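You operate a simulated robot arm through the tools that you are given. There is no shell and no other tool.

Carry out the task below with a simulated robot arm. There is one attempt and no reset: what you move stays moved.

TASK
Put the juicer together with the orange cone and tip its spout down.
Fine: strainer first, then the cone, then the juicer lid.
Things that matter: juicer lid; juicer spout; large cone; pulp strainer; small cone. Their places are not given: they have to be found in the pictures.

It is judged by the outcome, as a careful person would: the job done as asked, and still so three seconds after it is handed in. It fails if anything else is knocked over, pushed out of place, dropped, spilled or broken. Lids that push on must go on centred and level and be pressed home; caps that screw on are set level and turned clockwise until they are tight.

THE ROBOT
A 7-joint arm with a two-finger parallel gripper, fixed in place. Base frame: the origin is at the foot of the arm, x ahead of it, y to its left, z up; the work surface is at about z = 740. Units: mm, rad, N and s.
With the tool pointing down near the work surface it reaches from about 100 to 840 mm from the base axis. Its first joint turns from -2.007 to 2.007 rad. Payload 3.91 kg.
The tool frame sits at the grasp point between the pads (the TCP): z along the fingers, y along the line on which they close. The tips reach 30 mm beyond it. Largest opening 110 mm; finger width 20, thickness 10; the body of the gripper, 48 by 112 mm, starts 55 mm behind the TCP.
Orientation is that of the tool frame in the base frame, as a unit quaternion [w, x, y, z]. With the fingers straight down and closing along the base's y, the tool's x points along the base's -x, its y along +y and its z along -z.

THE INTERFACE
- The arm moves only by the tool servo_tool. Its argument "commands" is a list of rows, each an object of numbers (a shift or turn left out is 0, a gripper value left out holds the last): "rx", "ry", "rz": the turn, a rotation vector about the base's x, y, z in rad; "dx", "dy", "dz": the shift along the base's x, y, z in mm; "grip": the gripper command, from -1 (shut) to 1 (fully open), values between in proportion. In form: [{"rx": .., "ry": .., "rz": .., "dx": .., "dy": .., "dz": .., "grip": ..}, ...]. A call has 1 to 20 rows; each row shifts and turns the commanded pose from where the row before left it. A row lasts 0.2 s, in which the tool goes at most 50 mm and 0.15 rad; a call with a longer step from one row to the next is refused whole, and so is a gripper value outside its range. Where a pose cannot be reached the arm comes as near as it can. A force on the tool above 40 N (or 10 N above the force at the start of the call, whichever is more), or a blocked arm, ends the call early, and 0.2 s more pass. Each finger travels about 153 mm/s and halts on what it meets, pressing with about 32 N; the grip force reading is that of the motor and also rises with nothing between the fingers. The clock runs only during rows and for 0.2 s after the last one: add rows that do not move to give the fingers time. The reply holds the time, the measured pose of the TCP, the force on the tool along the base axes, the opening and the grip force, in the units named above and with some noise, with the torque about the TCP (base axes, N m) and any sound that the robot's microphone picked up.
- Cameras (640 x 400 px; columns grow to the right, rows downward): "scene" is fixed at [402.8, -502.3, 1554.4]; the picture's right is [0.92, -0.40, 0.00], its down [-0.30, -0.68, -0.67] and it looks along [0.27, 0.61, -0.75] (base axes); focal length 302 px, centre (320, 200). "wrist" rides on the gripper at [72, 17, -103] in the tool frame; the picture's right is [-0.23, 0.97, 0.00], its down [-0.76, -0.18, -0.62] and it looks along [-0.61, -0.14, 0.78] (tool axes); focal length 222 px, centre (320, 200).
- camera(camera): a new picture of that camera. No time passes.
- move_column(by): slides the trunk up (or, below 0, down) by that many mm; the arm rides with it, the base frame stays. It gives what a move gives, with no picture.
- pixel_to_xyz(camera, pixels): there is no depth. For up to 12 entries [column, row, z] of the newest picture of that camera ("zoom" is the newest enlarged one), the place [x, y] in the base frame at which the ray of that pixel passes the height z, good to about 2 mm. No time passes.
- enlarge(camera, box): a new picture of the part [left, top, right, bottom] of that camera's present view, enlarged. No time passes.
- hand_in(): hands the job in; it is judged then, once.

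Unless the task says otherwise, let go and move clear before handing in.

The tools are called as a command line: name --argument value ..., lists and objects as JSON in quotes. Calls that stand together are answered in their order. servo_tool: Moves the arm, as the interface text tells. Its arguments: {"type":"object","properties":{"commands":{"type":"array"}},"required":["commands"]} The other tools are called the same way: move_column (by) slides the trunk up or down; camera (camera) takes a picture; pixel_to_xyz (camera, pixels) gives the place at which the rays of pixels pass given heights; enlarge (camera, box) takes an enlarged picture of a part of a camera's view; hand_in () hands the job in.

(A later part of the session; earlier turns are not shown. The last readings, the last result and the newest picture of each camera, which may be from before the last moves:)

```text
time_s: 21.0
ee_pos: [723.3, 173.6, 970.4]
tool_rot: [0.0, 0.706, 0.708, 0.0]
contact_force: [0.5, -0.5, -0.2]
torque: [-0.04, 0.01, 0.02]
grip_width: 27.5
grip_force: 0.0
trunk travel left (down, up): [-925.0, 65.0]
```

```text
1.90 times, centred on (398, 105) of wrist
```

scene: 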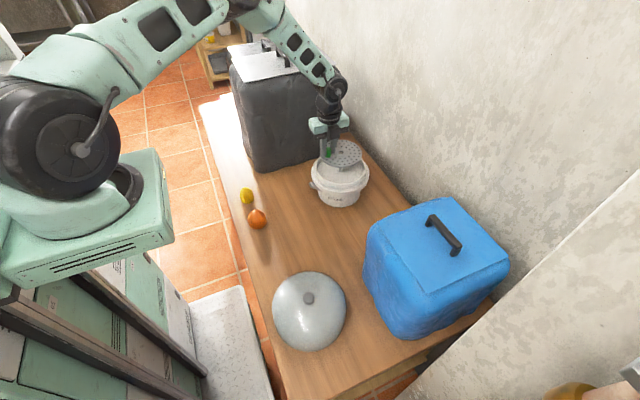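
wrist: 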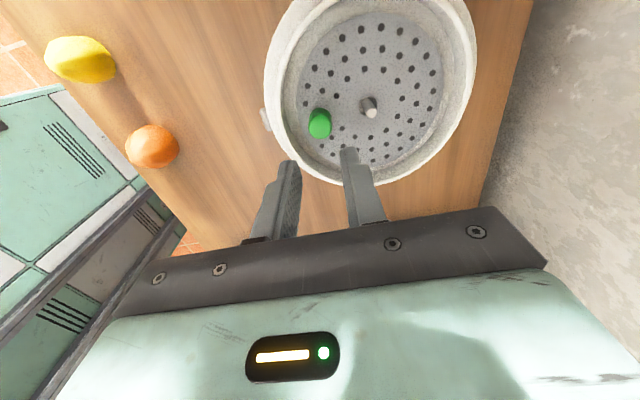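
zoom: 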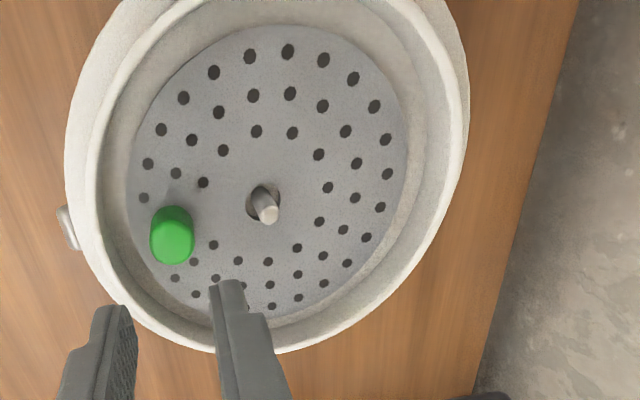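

The strainer lies flat on the bowl floor with the spindle through its hole. For the cone the fingers must close along y to clear the green knob, so I'll turn the wrist back while moving to a spot that gives a good view of the spindle.

servo_tool --commands '[{"rz": 0.1428, "dx": -7, "dz": 3}, {"rz": 0.1428, "dx": -7, "dz": 3}, {"rz": 0.1428, "dx": -7, "dz": 3}, {"rz": 0.1428, "dx": -7}, {"rz": 0.1428, "dx": -7}, {"rz": 0.1428, "dx": -7}, {"rz": 0.1428, "dx": -7}, {"rz": 0.1428, "dx": -7}, {"rz": 0.1428, "dx": -7}, {"rz": 0.1428, "dx": -7}, {"rz": 0.1428, "dx": -3}, {}, {}]'

camera --camera "wrist"

enlarge --camera "wrist" --box '[256, 130, 384, 210]'

camera --camera "scene"

```text
time_s: 23.8
ee_pos: [649.4, 172.6, 979.7]
tool_rot: [0.0, -0.001, 1.0, 0.001]
contact_force: [-0.2, 0.5, -1.1]
torque: [0.06, 0.0, 0.02]
grip_width: 27.3
grip_force: 0.0
trunk travel left (down, up): [-925.0, 65.0]
```

```text
taken
```

wrist: 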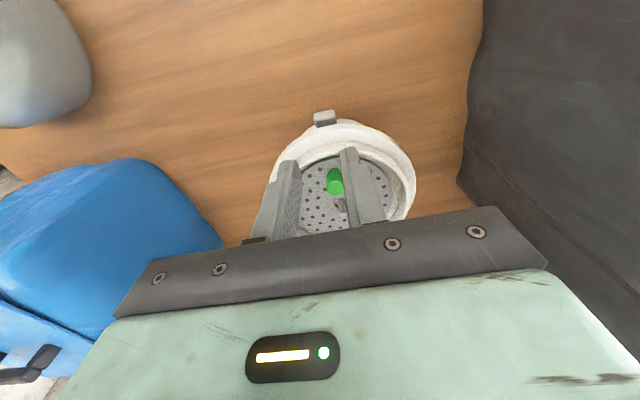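

```text
5.00 times, centred on (320, 170) of wrist
```

zoom: 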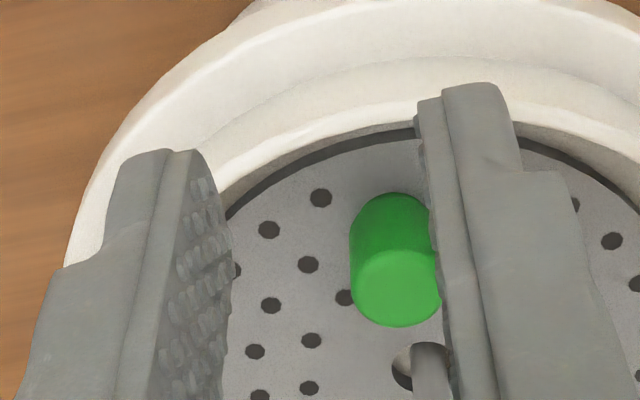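

```text
taken
```

scene: 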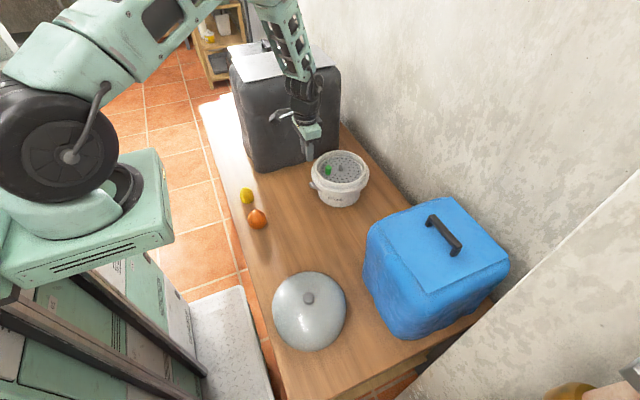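

The half-closed fingers hide the spindle. I'll open them fully, step back 40 mm and look again.

servo_tool --commands '[{"dx": -20, "grip": 1}, {"dx": -20}, {}, {}, {}]'

camera --camera "wrist"

enlarge --camera "wrist" --box '[256, 140, 416, 240]'

```text
time_s: 25.0
ee_pos: [609.9, 173.4, 979.3]
tool_rot: [0.001, 0.0, 1.0, 0.0]
contact_force: [0.3, -0.6, 0.1]
torque: [0.0, -0.02, 0.0]
grip_width: 110.1
grip_force: 0.1
trunk travel left (down, up): [-925.0, 65.0]
```

```text
taken
```

wrist: 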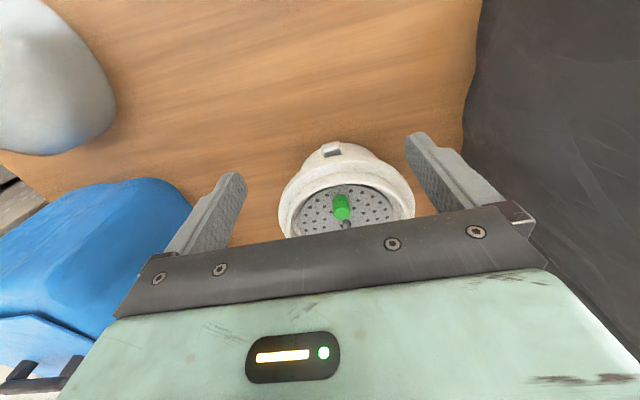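

```text
4.00 times, centred on (336, 190) of wrist
```

zoom: 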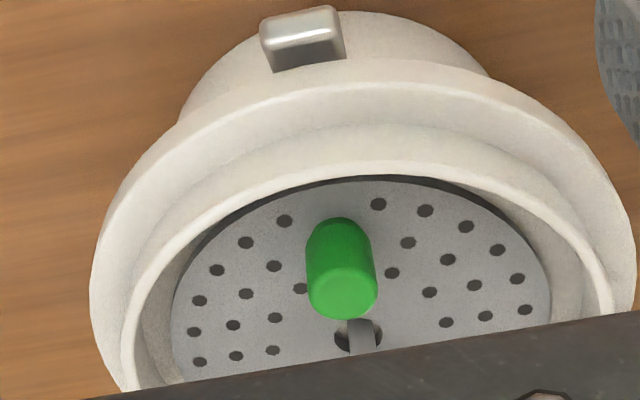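

The palm hides the spindle tip from here, so I'll move forward over the bowl, fingers open, and look again.

servo_tool --commands '[{"dx": 30}, {"dx": 30}, {"dx": 25}, {"dx": 15}, {}, {}]'

camera --camera "wrist"

enlarge --camera "wrist" --box '[256, 90, 416, 190]'

```text
time_s: 26.4
ee_pos: [710.4, 172.4, 980.1]
tool_rot: [0.001, 0.001, 1.0, 0.0]
contact_force: [0.5, -0.9, -0.8]
torque: [0.02, 0.0, -0.01]
grip_width: 109.9
grip_force: 0.0
trunk travel left (down, up): [-925.0, 65.0]
```

```text
taken
```

wrist: 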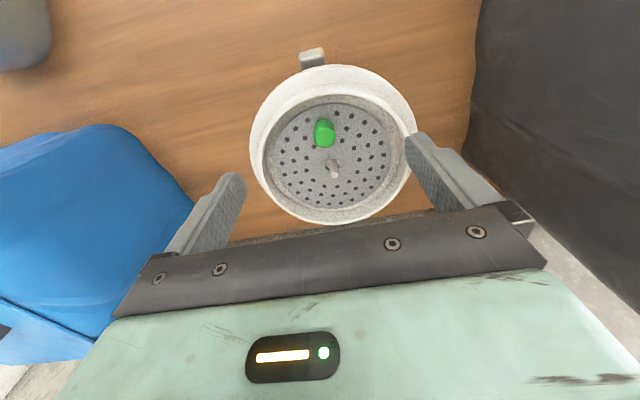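

```text
4.00 times, centred on (336, 140) of wrist
```

zoom: 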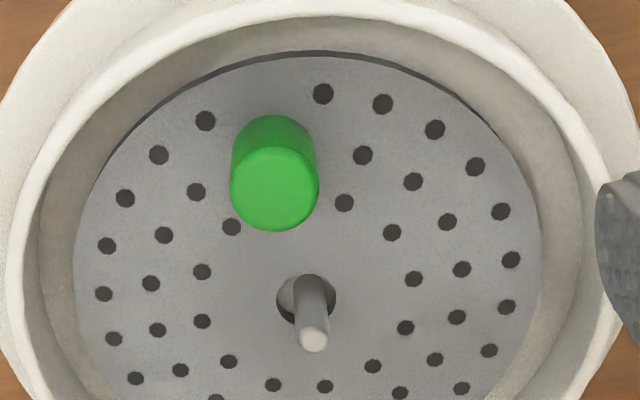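

The spindle tip is clear at zoom (313,340), i.e. wrist (334.25,175). I'll convert it repeatedly to see the noise, along with collar points.

pixel_to_xyz --camera "wrist" --pixels '[[334.25, 175, 875], [334.25, 175, 875], [334.25, 175, 875], [334.25, 175, 875], [334.25, 175, 870], [334.25, 175, 870], [334.25, 175, 870], [332.5, 165, 854], [332.5, 165, 854], [332.5, 165, 854], [334.7, 165.3, 854], [334.7, 165.3, 854]]'

pixel_to_xyz --camera "wrist" --pixels '[[334.25, 175, 875], [334.25, 175, 875], [334.25, 175, 875], [334.25, 175, 875], [334.25, 175, 875], [334.25, 175, 875], [334.25, 175, 875], [334.25, 175, 875]]'

```text
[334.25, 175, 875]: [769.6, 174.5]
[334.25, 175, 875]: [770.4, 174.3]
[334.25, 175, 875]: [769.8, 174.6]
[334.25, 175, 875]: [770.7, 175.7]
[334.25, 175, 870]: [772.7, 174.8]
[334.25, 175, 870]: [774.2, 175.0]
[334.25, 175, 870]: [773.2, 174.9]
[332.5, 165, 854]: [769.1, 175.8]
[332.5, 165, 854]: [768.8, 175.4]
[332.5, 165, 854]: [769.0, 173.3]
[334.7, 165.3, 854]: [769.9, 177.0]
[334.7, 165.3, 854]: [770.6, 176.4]
```

```text
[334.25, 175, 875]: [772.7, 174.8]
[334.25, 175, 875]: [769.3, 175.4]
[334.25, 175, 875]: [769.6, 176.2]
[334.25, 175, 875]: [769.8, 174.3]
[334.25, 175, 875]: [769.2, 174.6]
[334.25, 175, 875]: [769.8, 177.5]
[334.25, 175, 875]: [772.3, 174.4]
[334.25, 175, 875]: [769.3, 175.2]
```

The spindle axis averages (770.2, 175.4) in this view. Now I'll go and view the orange cone in the same way.

servo_tool --commands '[{"dx": -20}, {"dx": -35}, {"dx": -38, "dy": -2}, {"dx": -38, "dy": -2}, {"dx": -38, "dy": -2, "dz": -10}, {"dx": -38, "dy": -2, "dz": -15}, {"dx": -38, "dy": -2, "dz": -15}, {"dx": -38, "dy": -2, "dz": -15}, {"dx": -20, "dy": -2, "dz": -15}, {"dx": -10, "dz": -5}, {}, {}]'

camera --camera "wrist"

enlarge --camera "wrist" --box '[256, 90, 416, 190]'

enlarge --camera "scene" --box '[225, 190, 289, 230]'

```text
time_s: 29.0
ee_pos: [397.5, 159.3, 904.7]
tool_rot: [0.0, 0.0, 1.0, 0.0]
contact_force: [0.2, 0.4, 0.1]
torque: [0.01, 0.0, -0.02]
grip_width: 109.7
grip_force: 0.1
trunk travel left (down, up): [-925.0, 65.0]
```

```text
taken
```

wrist: 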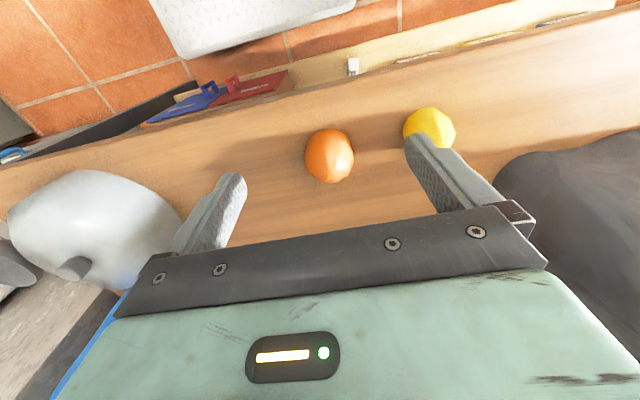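

```text
4.00 times, centred on (336, 140) of wrist
```

zoom: 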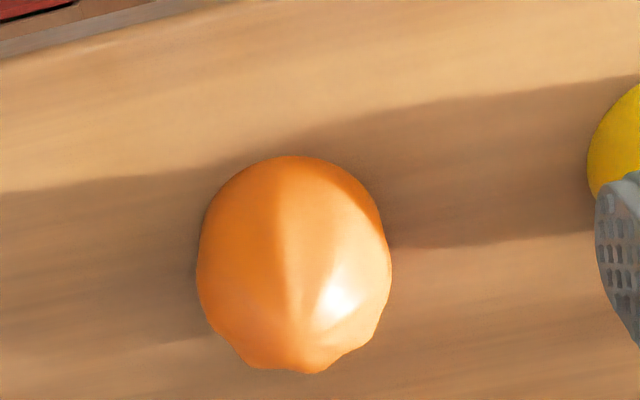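

```text
10.00 times, centred on (257, 210) of scene
```

zoom: 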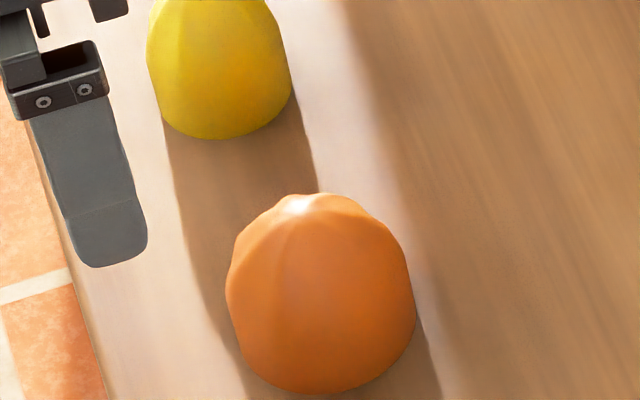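

The orange cone is well visible: outline left (305.5,155), right (353.7,157), table-side edge (328.5,128.8), apex near (331,178). I'll convert these with repeats.

pixel_to_xyz --camera "wrist" --pixels '[[328.5, 128.8, 742], [328.5, 128.8, 742], [328.5, 128.8, 742], [305.5, 155, 750], [305.5, 155, 750], [305.5, 155, 750], [353.7, 156, 750], [353.7, 156, 750], [353.7, 156, 750], [331.3, 178, 793], [331.3, 178, 793], [331.3, 178, 793]]'

pixel_to_xyz --camera "scene" --pixels '[[256, 229.3, 740], [256, 229.3, 740], [256, 229.3, 740], [247.7, 220, 750], [247.7, 220, 750], [247.7, 220, 750], [266.5, 221, 750], [266.5, 221, 750], [266.5, 221, 750], [256, 210.5, 793], [256, 210.5, 793], [256, 210.5, 793]]'

```text
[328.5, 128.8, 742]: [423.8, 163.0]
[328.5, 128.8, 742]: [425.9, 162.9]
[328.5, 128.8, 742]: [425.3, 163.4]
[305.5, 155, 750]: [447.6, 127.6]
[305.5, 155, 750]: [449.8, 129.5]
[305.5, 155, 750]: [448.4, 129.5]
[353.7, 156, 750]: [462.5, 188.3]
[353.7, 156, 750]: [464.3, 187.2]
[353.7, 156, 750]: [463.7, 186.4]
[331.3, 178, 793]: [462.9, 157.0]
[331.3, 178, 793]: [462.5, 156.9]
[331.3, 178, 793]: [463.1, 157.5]
```

```text
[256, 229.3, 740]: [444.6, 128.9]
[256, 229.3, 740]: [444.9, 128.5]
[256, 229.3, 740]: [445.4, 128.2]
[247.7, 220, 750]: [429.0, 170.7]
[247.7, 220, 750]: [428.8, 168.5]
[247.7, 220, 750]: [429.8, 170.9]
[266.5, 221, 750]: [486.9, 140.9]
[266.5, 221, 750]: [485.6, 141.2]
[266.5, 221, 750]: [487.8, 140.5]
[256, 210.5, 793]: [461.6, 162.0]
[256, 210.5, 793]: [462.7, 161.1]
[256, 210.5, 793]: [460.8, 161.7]
```

The cone's centre is about (456.5,158), base diameter 60 mm, apex z≈797. I'll move above it, then down to TCP z=774 with the fingers astride in y.

servo_tool --commands '[{"dx": 20, "dz": -15}, {"dx": 20, "dz": -15, "dy": -1.3}, {"dx": 19, "dz": -15}, {}, {}]'

camera --camera "wrist"

enlarge --camera "scene" --box '[205, 170, 301, 230]'

```text
time_s: 30.2
ee_pos: [457.1, 157.4, 859.1]
tool_rot: [0.0, 0.0, 1.0, 0.001]
contact_force: [0.8, 0.0, 1.1]
torque: [0.0, 0.03, -0.03]
grip_width: 110.1
grip_force: 0.1
trunk travel left (down, up): [-925.0, 65.0]
```

```text
taken
```

wrist: 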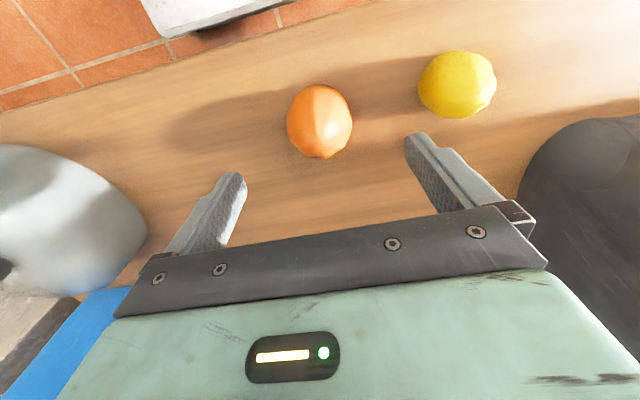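

```text
6.67 times, centred on (253, 200) of scene
```

zoom: 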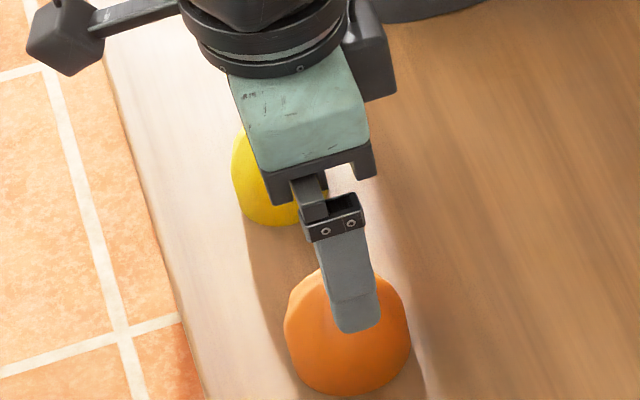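

enlarge --camera "wrist" --box '[256, 70, 384, 150]'

servo_tool --commands '[{"dz": -20}, {"dz": -20}, {}, {}]'

camera --camera "wrist"

enlarge --camera "wrist" --box '[256, 70, 384, 150]'

```text
5.00 times, centred on (320, 110) of wrist
```

zoom: 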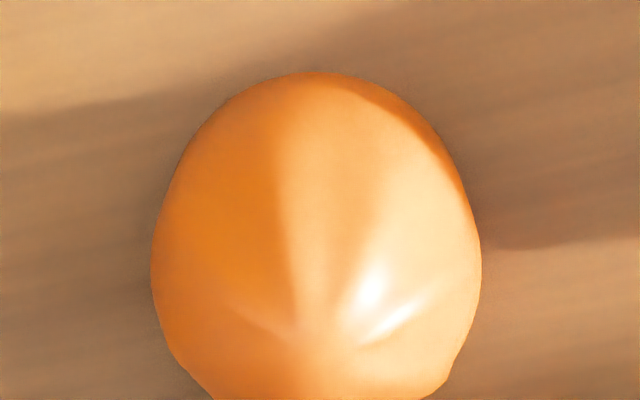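

```text
time_s: 31.2
ee_pos: [456.5, 158.1, 819.4]
tool_rot: [0.001, 0.001, 1.0, 0.0]
contact_force: [-0.4, -0.2, 0.4]
torque: [0.0, 0.0, 0.0]
grip_width: 109.9
grip_force: 0.0
trunk travel left (down, up): [-925.0, 65.0]
```

```text
taken
```

wrist: 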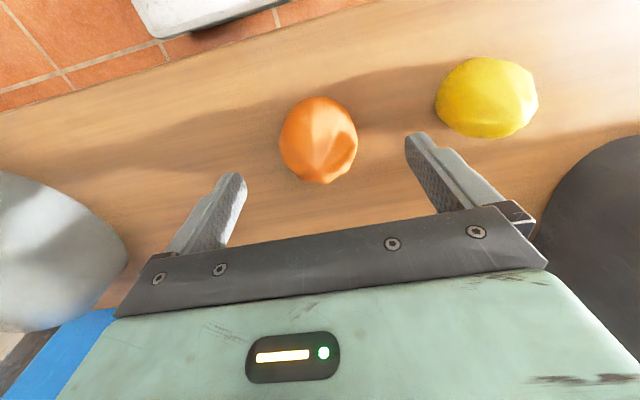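

```text
5.00 times, centred on (320, 110) of wrist
```

zoom: 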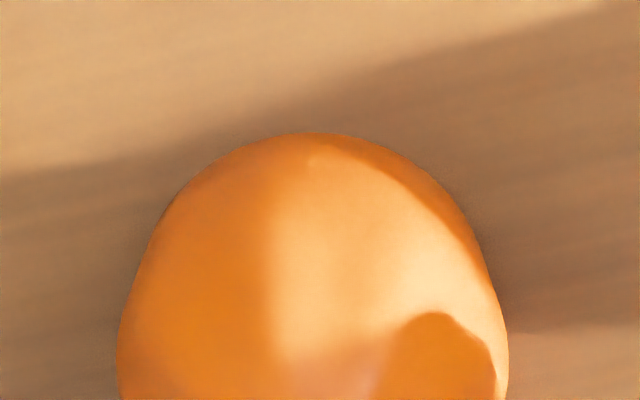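

pixel_to_xyz --camera "wrist" --pixels '[[279.2, 142, 752], [279.2, 142, 752], [279.2, 142, 752], [279.2, 142, 752], [357.8, 144, 752], [357.8, 144, 752], [357.8, 144, 752], [357.8, 144, 752], [318, 96.2, 741], [318, 96.2, 741], [318, 96.2, 741], [318, 96.2, 741]]'

```text
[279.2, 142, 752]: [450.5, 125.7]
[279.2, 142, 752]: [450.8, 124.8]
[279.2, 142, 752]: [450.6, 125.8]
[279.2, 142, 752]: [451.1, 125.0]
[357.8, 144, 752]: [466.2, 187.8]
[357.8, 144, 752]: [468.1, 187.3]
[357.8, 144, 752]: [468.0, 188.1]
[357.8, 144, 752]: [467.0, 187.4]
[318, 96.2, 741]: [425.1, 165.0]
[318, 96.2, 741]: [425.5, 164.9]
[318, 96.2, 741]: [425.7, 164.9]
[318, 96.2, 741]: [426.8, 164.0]
```

The estimate holds at about (456.5,157.5). I'll go down to TCP z≈774 and close gently.

servo_tool --commands '[{"dz": -18, "dy": -0.5}, {"dz": -14}, {"dz": -9}, {"dz": -4}, {}]'

servo_tool --commands '[{"grip": 0.4}, {"grip": 0.2}, {"grip": 0.05}, {"grip": -0.2}, {"grip": -1}, {}, {}]'

camera --camera "wrist"

enlarge --camera "scene" --box '[205, 180, 301, 240]'

```text
time_s: 32.4
ee_pos: [456.2, 156.8, 774.3]
tool_rot: [0.0, 0.0, 1.0, 0.0]
contact_force: [-0.1, 0.2, 0.1]
torque: [0.03, -0.01, -0.04]
grip_width: 109.8
grip_force: 0.0
trunk travel left (down, up): [-925.0, 65.0]
```

```text
time_s: 34.0
ee_pos: [456.4, 157.0, 774.8]
tool_rot: [0.0, 0.0, 1.0, 0.0]
contact_force: [-0.5, 0.5, 0.6]
torque: [-0.03, 0.0, -0.04]
grip_width: 58.5
grip_force: 32.0
trunk travel left (down, up): [-925.0, 65.0]
```

```text
taken
```

wrist: 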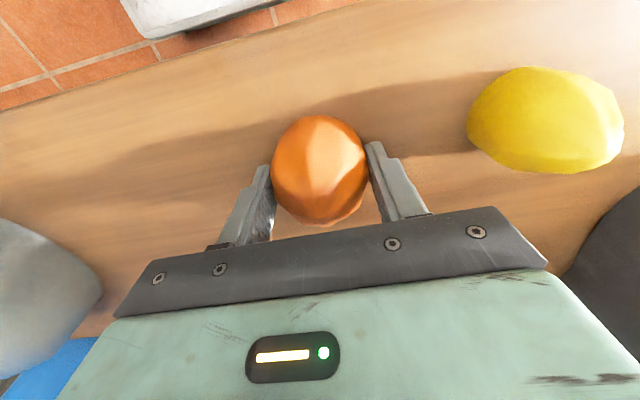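

```text
6.67 times, centred on (253, 210) of scene
```

zoom: 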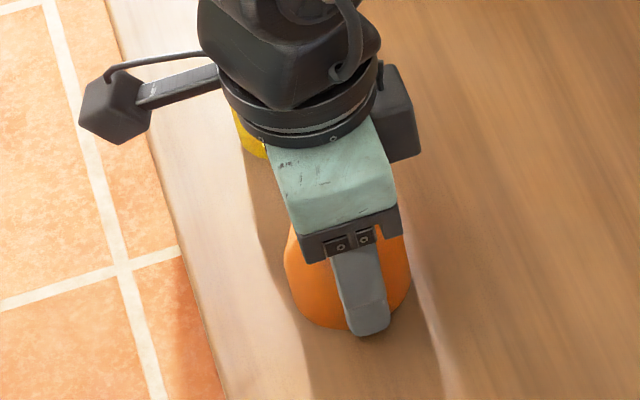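

The cone is gripped at 58.5 mm. Before lifting I'll check how well its centre lines up with the finger centre in x.

enlarge --camera "wrist" --box '[240, 100, 400, 200]'

pixel_to_xyz --camera "wrist" --pixels '[[318, 115, 741], [318, 115, 741], [318, 115, 741], [318, 115, 741], [264, 167, 745], [264, 167, 745], [264, 167, 745], [264, 167, 745], [372, 143, 745], [372, 143, 745], [372, 143, 745], [372, 143, 745]]'

```text
4.00 times, centred on (320, 150) of wrist
```

zoom: 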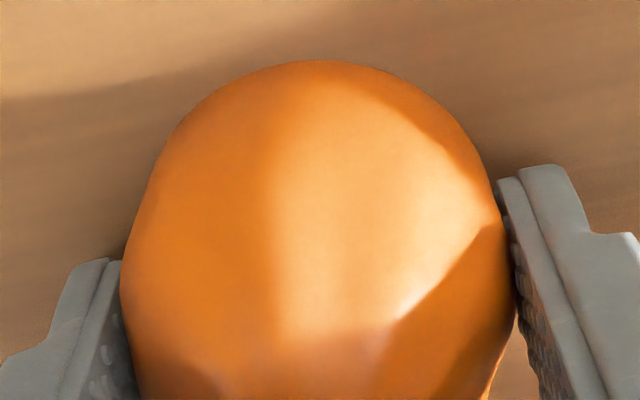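

```text
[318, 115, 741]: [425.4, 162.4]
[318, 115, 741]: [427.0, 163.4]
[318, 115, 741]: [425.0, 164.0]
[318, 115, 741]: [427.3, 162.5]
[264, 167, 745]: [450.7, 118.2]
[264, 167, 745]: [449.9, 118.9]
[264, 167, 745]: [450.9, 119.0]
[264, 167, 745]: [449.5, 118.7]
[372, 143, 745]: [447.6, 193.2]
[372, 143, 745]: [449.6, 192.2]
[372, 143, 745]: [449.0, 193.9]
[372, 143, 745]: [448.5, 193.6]
```

The two views give opposite small offsets, so the cone is centred to within a few mm. I'll lift and re-measure it against the tool.

servo_tool --commands '[{"dz": 8}, {"dz": 20}, {"dz": 35}, {"dz": 40}, {"dz": 40}, {"dz": 32}, {"dz": 10}, {}, {}]'

camera --camera "wrist"

camera --camera "scene"

enlarge --camera "scene" --box '[205, 130, 301, 190]'

enlarge --camera "wrist" --box '[240, 100, 400, 200]'

```text
time_s: 36.0
ee_pos: [455.3, 156.5, 959.1]
tool_rot: [0.0, 0.0, 1.0, 0.0]
contact_force: [0.1, 0.8, -0.2]
torque: [-0.01, -0.01, 0.0]
grip_width: 58.3
grip_force: 31.7
trunk travel left (down, up): [-925.0, 65.0]
```

```text
taken
```

wrist: 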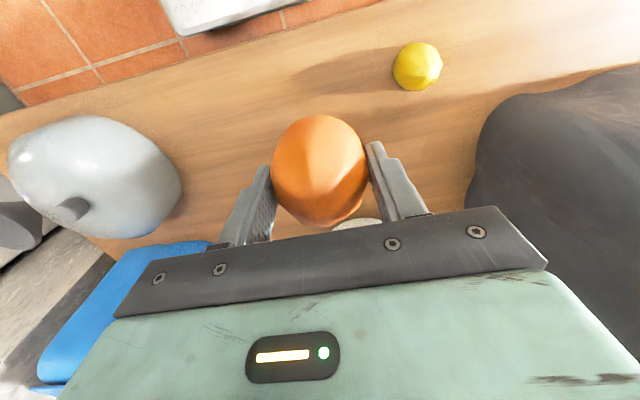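

```text
taken
```

scene: 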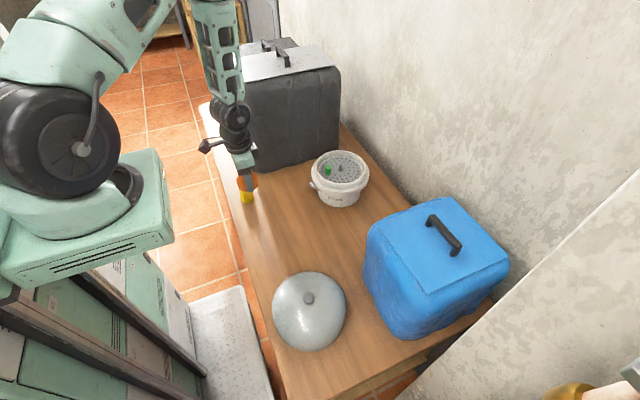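

```text
6.67 times, centred on (253, 160) of scene
```

zoom: 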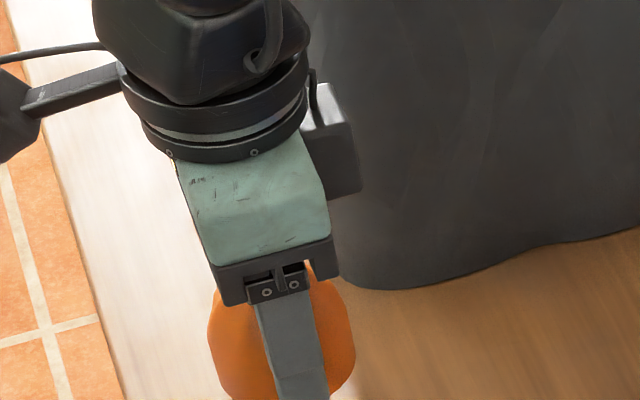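

```text
4.00 times, centred on (320, 150) of wrist
```

zoom: 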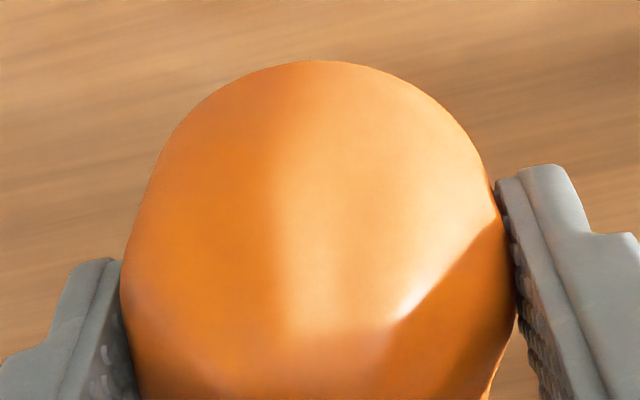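

The cone is held the same way after lifting. I'll carry it to hover over the spindle at (770.2,175.4).

servo_tool --commands '[{"dx": 20, "dy": 1}, {"dx": 32, "dy": 2}, {"dx": 38, "dy": 2}, {"dx": 38, "dy": 2}, {"dx": 38, "dy": 2}, {"dx": 38, "dy": 2}, {"dx": 38, "dy": 2}, {"dx": 34, "dy": 2}, {"dx": 24, "dy": 2}, {"dx": 12, "dy": 1}, {"dx": 2.5, "dy": 0.7}, {}, {}]'

camera --camera "wrist"

camera --camera "scene"

enlarge --camera "scene" --box '[292, 125, 388, 185]'

```text
time_s: 38.8
ee_pos: [771.1, 177.4, 959.4]
tool_rot: [0.0, 0.0, 1.0, 0.0]
contact_force: [0.4, -0.2, -0.4]
torque: [0.03, -0.04, 0.0]
grip_width: 58.1
grip_force: 32.1
trunk travel left (down, up): [-925.0, 65.0]
```

```text
taken
```

wrist: 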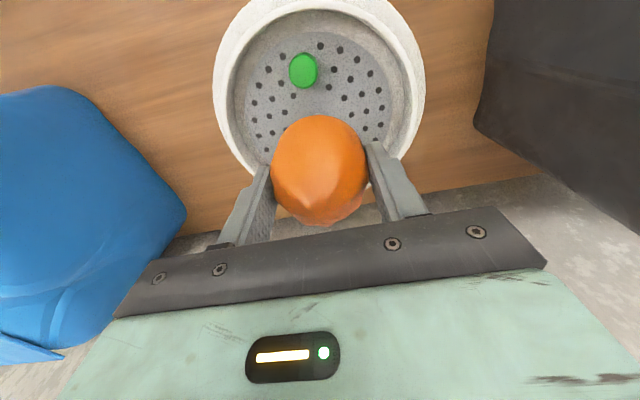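

```text
taken
```

scene: 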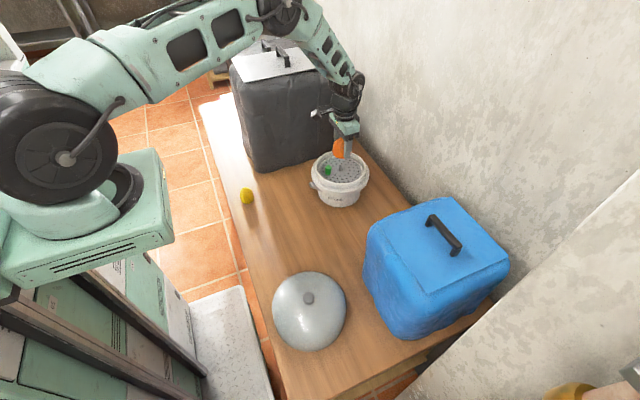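

```text
6.67 times, centred on (340, 155) of scene
```

zoom: 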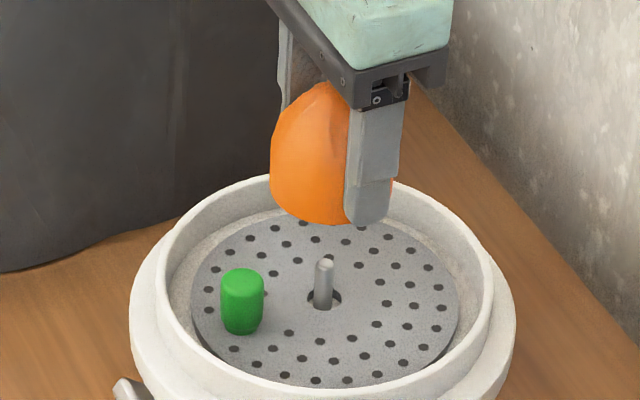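

In the scene view the cone's centre (zoom 331) lines up with the spindle (zoom 325 plus the expected 7 px). Dead reckoning says shift -1 in y. I'll lower to just above the spindle and check.

servo_tool --commands '[{"dx": -0.3, "dy": -1, "dz": -10}, {"dz": -12}, {"dz": -12}, {"dz": -6}, {}, {}]'

camera --camera "wrist"

enlarge --camera "scene" --box '[308, 135, 372, 175]'

```text
time_s: 40.2
ee_pos: [771.8, 175.5, 918.7]
tool_rot: [0.0, 0.0, 1.0, 0.0]
contact_force: [0.1, -0.4, -0.5]
torque: [-0.02, 0.0, 0.01]
grip_width: 58.2
grip_force: 31.8
trunk travel left (down, up): [-925.0, 65.0]
```

```text
taken
```

wrist: 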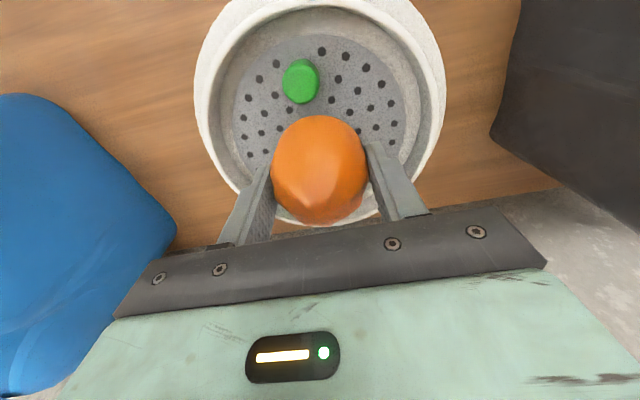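

```text
10.00 times, centred on (340, 155) of scene
```

zoom: 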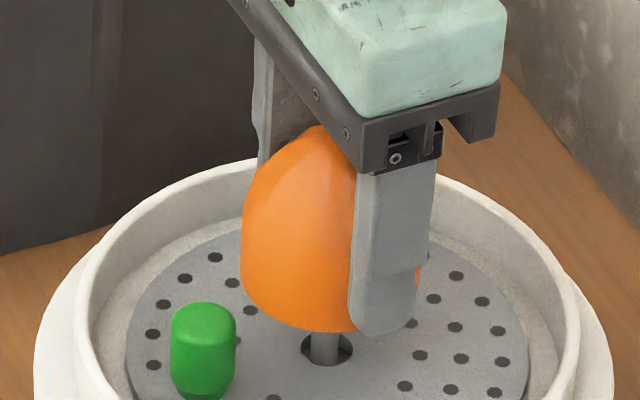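

pixel_to_xyz --camera "scene" --pixels '[[338.5, 168.2, 884], [338.5, 168.2, 884], [338.5, 168.2, 884], [332.1, 160, 890], [332.1, 160, 890], [332.1, 160, 890], [350, 161, 890], [350, 161, 890], [350, 161, 890], [340.4, 171.3, 854], [340.4, 171.3, 854], [340.4, 171.3, 854]]'

```text
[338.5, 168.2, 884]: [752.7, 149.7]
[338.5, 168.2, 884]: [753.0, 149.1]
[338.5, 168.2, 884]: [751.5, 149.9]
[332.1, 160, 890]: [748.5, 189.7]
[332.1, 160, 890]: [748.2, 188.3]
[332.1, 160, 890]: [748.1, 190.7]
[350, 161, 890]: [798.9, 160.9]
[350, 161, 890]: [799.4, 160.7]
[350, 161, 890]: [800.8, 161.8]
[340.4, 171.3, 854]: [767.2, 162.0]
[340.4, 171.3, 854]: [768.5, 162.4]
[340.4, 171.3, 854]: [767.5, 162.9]
```

The scene gives the cone centre (774,175.3) against the spindle tip (773.8,176.5) in the same view, so they agree within about 1 mm. I'll lower slowly onto the spindle, checking force.

servo_tool --commands '[{"dz": -4}, {"dz": -4}, {"dz": -3}, {"dz": -3}, {}]'

enlarge --camera "scene" --box '[308, 135, 372, 175]'

```text
time_s: 41.4
ee_pos: [770.6, 174.1, 905.1]
tool_rot: [-0.001, 0.001, 1.0, 0.0]
contact_force: [0.3, -0.1, -0.7]
torque: [0.07, 0.0, 0.0]
grip_width: 58.0
grip_force: 31.6
trunk travel left (down, up): [-925.0, 65.0]
```

```text
10.00 times, centred on (340, 155) of scene
```

zoom: 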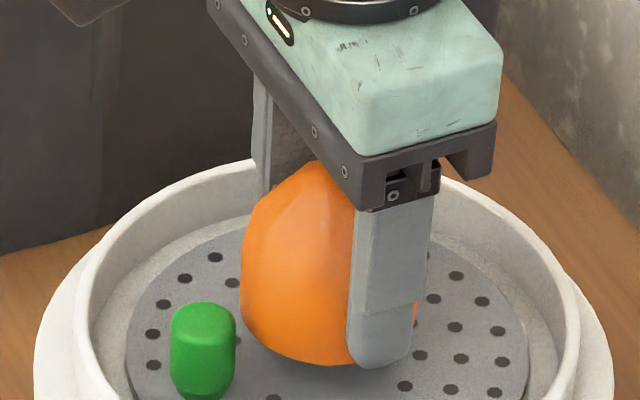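

servo_tool --commands '[{"dz": -2}, {"dz": -2}, {"dz": -2}, {}]'

```text
time_s: 42.4
ee_pos: [771.0, 174.8, 899.5]
tool_rot: [0.0, 0.0, 1.0, 0.0]
contact_force: [0.7, -0.9, -1.0]
torque: [-0.01, 0.0, 0.0]
grip_width: 58.1
grip_force: 31.9
trunk travel left (down, up): [-925.0, 65.0]
```

There's no contact force with the cone's bottom at z≈865, below the spindle tip, so the spindle has entered. I'll continue down to the strainer.

servo_tool --commands '[{"dz": -2.5}, {"dz": -2.5}, {"dz": -2.5}, {}]'

enlarge --camera "scene" --box '[308, 140, 372, 180]'

```text
time_s: 43.4
ee_pos: [771.3, 175.4, 891.8]
tool_rot: [-0.001, 0.0, 1.0, -0.001]
contact_force: [-0.3, -0.6, 0.3]
torque: [0.03, 0.0, 0.02]
grip_width: 58.5
grip_force: 32.0
trunk travel left (down, up): [-925.0, 65.0]
```

```text
10.00 times, centred on (340, 160) of scene
```

zoom: 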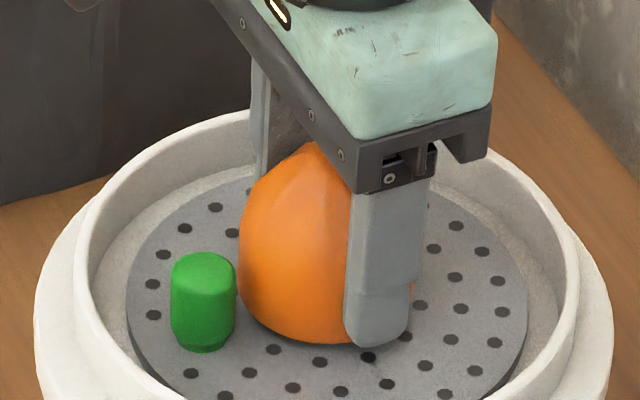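

servo_tool --commands '[{"dz": -2}, {"dz": -2}, {}]'

servo_tool --commands '[{"dz": -1.5}, {"dz": -1.5}, {}]'

enlarge --camera "scene" --box '[308, 140, 372, 180]'

```text
time_s: 44.2
ee_pos: [770.6, 174.9, 888.2]
tool_rot: [0.0, -0.001, 1.0, 0.0]
contact_force: [-0.5, 0.6, -0.8]
torque: [0.0, -0.04, -0.01]
grip_width: 57.8
grip_force: 31.8
trunk travel left (down, up): [-925.0, 65.0]
```

```text
time_s: 45.0
ee_pos: [770.4, 174.6, 884.0]
tool_rot: [0.0, 0.0, 1.0, 0.001]
contact_force: [-1.1, -0.2, 5.1]
torque: [-0.08, 0.07, -0.04]
grip_width: 58.0
grip_force: 32.1
trunk travel left (down, up): [-925.0, 65.0]
```

```text
10.00 times, centred on (340, 160) of scene
```

zoom: 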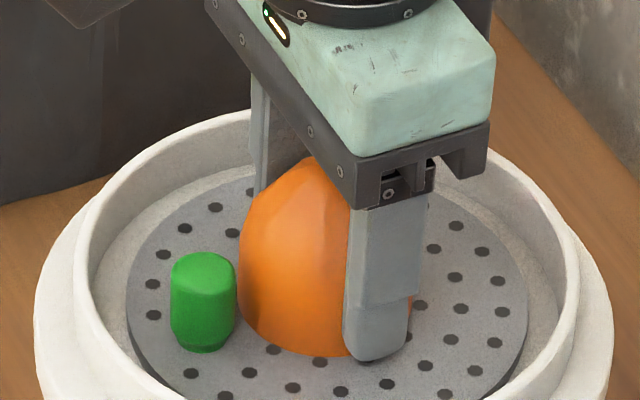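

Light contact (5 N) at TCP z=884 means the cone's bottom is near z≈850, about strainer level. I'll press slightly to be sure it's seated.

servo_tool --commands '[{"dz": -1}, {"dz": -1}, {}]'

enlarge --camera "scene" --box '[308, 140, 372, 180]'

```text
time_s: 45.8
ee_pos: [771.9, 175.3, 886.3]
tool_rot: [0.002, 0.0, 1.0, 0.001]
contact_force: [-3.8, -2.2, 27.5]
torque: [-0.07, 0.32, -0.02]
grip_width: 58.3
grip_force: 31.8
trunk travel left (down, up): [-925.0, 65.0]
```

```text
10.00 times, centred on (340, 160) of scene
```

zoom: 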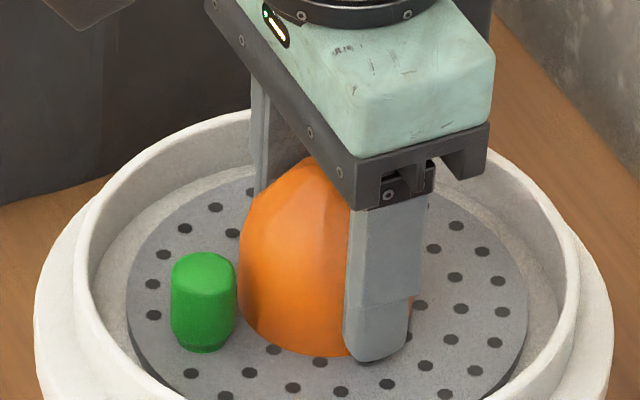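

It pressed to 27 N without moving, so it's seated. I'll relieve the pressure, open to about 80 mm and rise.

servo_tool --commands '[{"dz": 2}, {"grip": 0.2}, {"grip": 0.45}, {}, {}]'

servo_tool --commands '[{"dz": 10}, {"dz": 20}, {"dz": 30}, {"dz": 30}, {"dz": 30}, {"dx": -20}, {"dx": -30}, {"dx": -25}, {}]'

camera --camera "wrist"

enlarge --camera "wrist" --box '[240, 80, 432, 200]'

enlarge --camera "scene" --box '[300, 140, 380, 190]'

```text
time_s: 47.0
ee_pos: [770.9, 175.6, 884.0]
tool_rot: [0.0, 0.0, 1.0, 0.0]
contact_force: [0.7, 0.0, 0.2]
torque: [-0.02, 0.01, -0.01]
grip_width: 79.9
grip_force: 0.0
trunk travel left (down, up): [-925.0, 65.0]
```

```text
time_s: 49.0
ee_pos: [694.7, 175.2, 1006.2]
tool_rot: [0.0, 0.0, 1.0, 0.0]
contact_force: [0.6, -0.6, 0.0]
torque: [-0.01, 0.01, 0.02]
grip_width: 79.7
grip_force: 0.1
trunk travel left (down, up): [-925.0, 65.0]
```

```text
taken
```

wrist: 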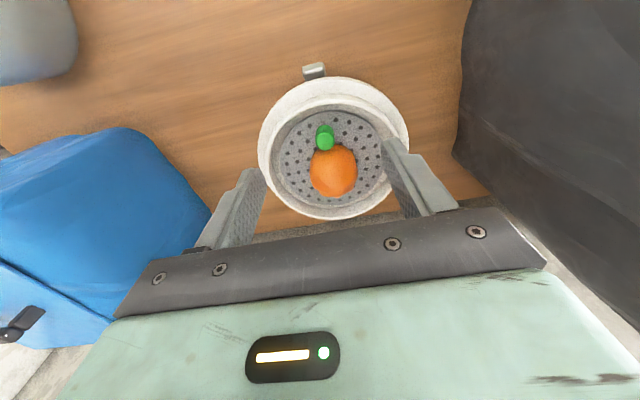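

```text
3.33 times, centred on (336, 140) of wrist
```

zoom: 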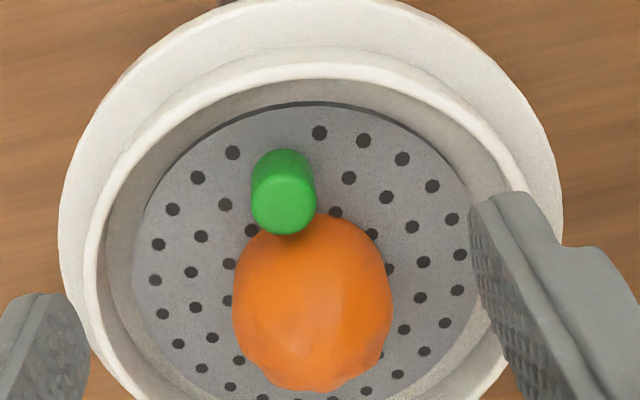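

```text
8.00 times, centred on (340, 165) of scene
```

zoom: 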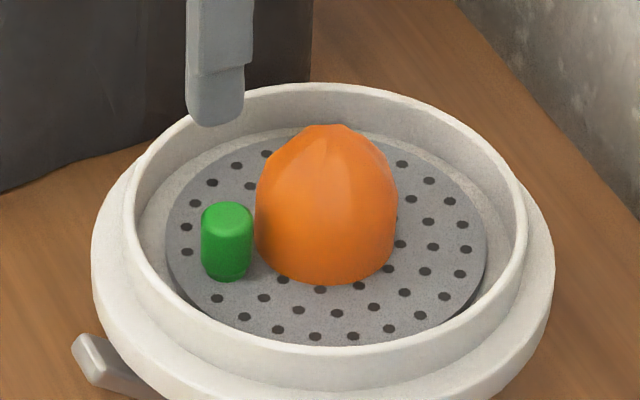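

The cone stands centred on the strainer. Next I'll view the lid, whose grey knob should be near (503,-200,833).

servo_tool --commands '[{"dx": -22, "dy": -20}, {"dx": -22, "dy": -32}, {"dx": -22, "dy": -32, "dz": -4}, {"dx": -22, "dy": -32, "dz": -4}, {"dx": -22, "dy": -32, "dz": -4}, {"dx": -22, "dy": -32, "dz": -4}, {"dx": -22, "dy": -32, "dz": -4}, {"dx": -22, "dy": -32, "dz": -4}, {"dx": -22, "dy": -32, "dz": -4}, {"dx": -22, "dy": -32, "dz": -4}, {"dx": -22, "dy": -32, "dz": -4}, {"dx": -16, "dy": -28, "dz": -4}, {"dx": -6, "dy": -10, "dz": -4}, {}, {}]'

camera --camera "wrist"

camera --camera "scene"

enlarge --camera "scene" --box '[250, 260, 378, 360]'

```text
time_s: 52.2
ee_pos: [431.7, -202.5, 961.9]
tool_rot: [0.0, 0.0, 1.0, 0.0]
contact_force: [-0.4, 0.0, -0.4]
torque: [0.04, -0.02, -0.01]
grip_width: 79.8
grip_force: 0.1
trunk travel left (down, up): [-925.0, 65.0]
```

```text
taken
```

wrist: 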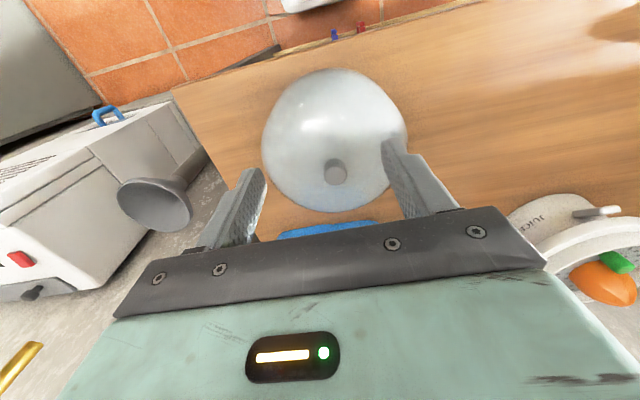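

```text
taken
```

scene: 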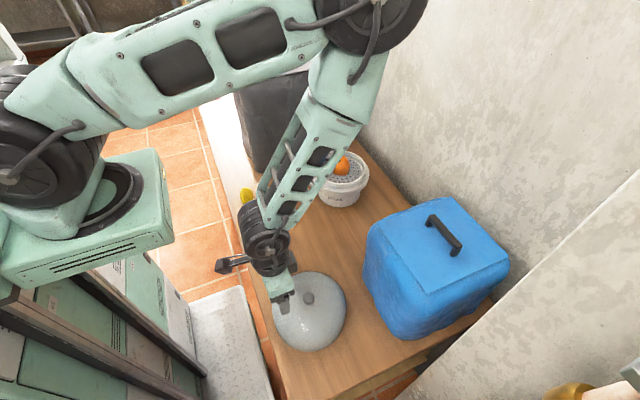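

```text
4.00 times, centred on (314, 310) of scene
```

zoom: 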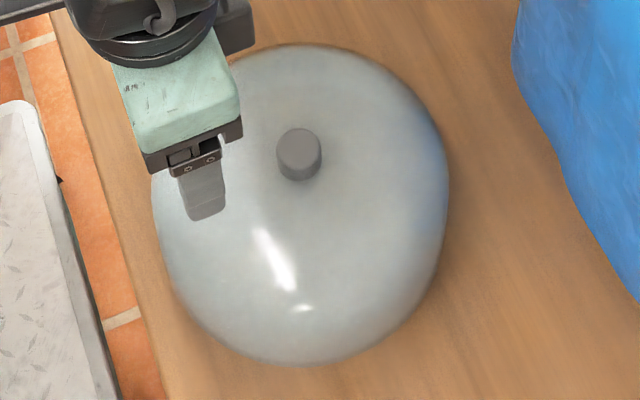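

The lid is about 195 mm wide, so it fits over the collar (about 172) onto the flange (about 200). I'll enlarge its knob to measure it.

enlarge --camera "wrist" --box '[240, 60, 432, 220]'

enlarge --camera "wrist" --box '[304, 150, 368, 190]'

enlarge --camera "scene" --box '[308, 282, 340, 312]'

enlarge --camera "scene" --box '[292, 280, 340, 310]'

```text
2.50 times, centred on (336, 140) of wrist
```

zoom: 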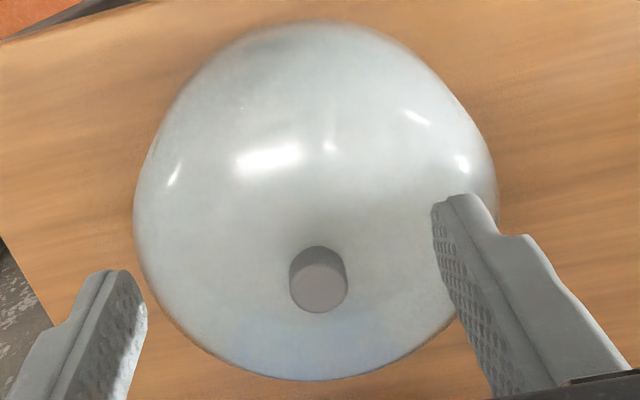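

```text
10.00 times, centred on (336, 170) of wrist
```

zoom: 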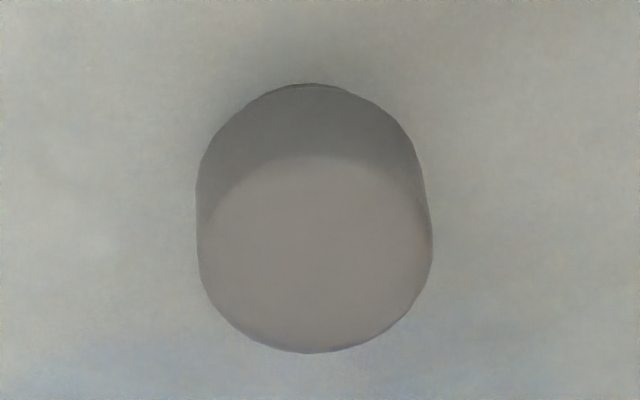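

```text
13.33 times, centred on (324, 297) of scene
```

zoom: 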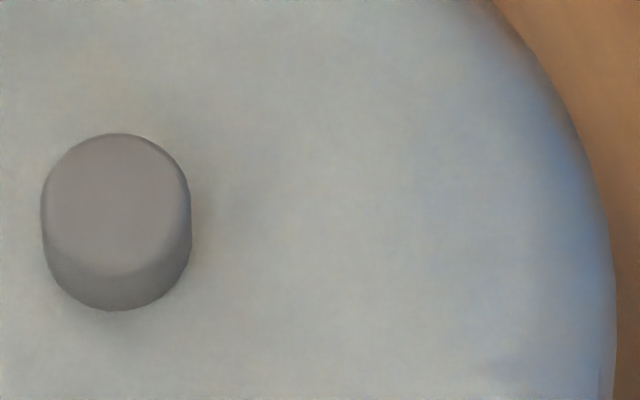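

```text
13.33 times, centred on (316, 295) of scene
```

zoom: 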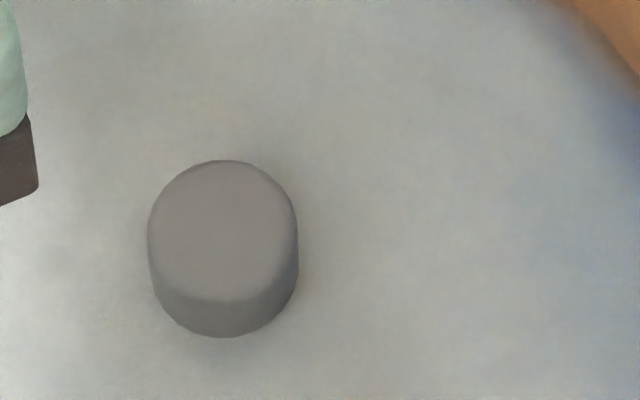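

pixel_to_xyz --camera "wrist" --pixels '[[335.5, 175.5, 840], [335.5, 175.5, 840], [335.5, 175.5, 840], [335.5, 175.5, 820], [335.5, 175.5, 820], [335.5, 175.5, 820], [323.7, 175, 835], [323.7, 175, 835], [347.3, 175, 835], [347.3, 175, 835], [335, 158.3, 820], [335, 158.3, 820]]'

pixel_to_xyz --camera "scene" --pixels '[[308.65, 297.5, 840], [308.65, 297.5, 840], [308.65, 297.5, 840], [308.65, 297.5, 820], [308.65, 297.5, 820], [308.65, 297.5, 820], [303.1, 298, 835], [303.1, 298, 835], [314.4, 298, 835], [314.4, 298, 835], [308.65, 305.3, 815], [308.65, 305.3, 815]]'

```text
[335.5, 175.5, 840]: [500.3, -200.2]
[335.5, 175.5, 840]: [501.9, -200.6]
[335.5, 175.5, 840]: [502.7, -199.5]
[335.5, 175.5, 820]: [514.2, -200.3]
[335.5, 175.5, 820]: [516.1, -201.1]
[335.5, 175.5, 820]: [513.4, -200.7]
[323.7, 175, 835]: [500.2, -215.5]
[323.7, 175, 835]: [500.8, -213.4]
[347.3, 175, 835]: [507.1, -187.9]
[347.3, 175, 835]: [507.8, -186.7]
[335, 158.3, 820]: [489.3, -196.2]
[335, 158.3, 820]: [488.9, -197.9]
```

```text
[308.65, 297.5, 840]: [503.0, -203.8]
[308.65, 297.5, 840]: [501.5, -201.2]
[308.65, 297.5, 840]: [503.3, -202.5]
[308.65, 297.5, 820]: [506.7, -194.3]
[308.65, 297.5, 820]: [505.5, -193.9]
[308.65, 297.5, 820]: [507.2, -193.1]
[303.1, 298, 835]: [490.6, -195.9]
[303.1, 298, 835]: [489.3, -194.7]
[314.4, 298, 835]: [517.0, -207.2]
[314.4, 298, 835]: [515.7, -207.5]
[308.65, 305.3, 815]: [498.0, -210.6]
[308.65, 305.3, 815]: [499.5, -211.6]
```

The knob's top is centred at (502.8,-200.7,838), about 28 mm wide, and it meets the dome at about z=820. I'll move above it, then down to TCP z≈855 and close.

servo_tool --commands '[{"dx": 20, "dz": -15, "grip": 0.2}, {"dx": 25, "dz": -20, "dy": 1}, {"dx": 20, "dz": -17, "dy": 0.8}, {"dx": 6}, {}, {}]'

camera --camera "wrist"

enlarge --camera "wrist" --box '[272, 90, 368, 150]'

```text
time_s: 53.6
ee_pos: [503.1, -201.9, 908.7]
tool_rot: [0.001, 0.0, 1.0, 0.0]
contact_force: [-0.3, -0.5, -0.1]
torque: [0.01, 0.0, -0.01]
grip_width: 66.0
grip_force: 0.1
trunk travel left (down, up): [-925.0, 65.0]
```

```text
taken
```

wrist: 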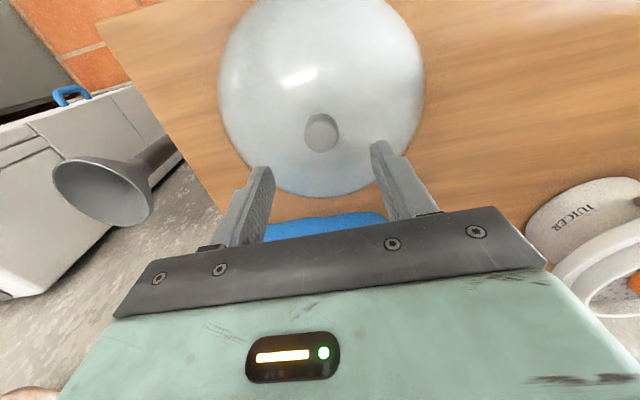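

```text
6.67 times, centred on (320, 120) of wrist
```

zoom: 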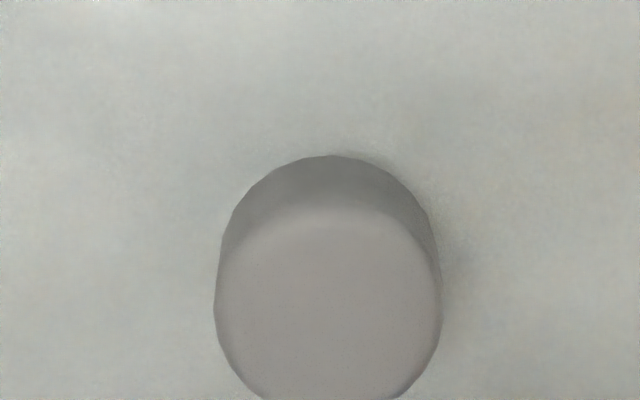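

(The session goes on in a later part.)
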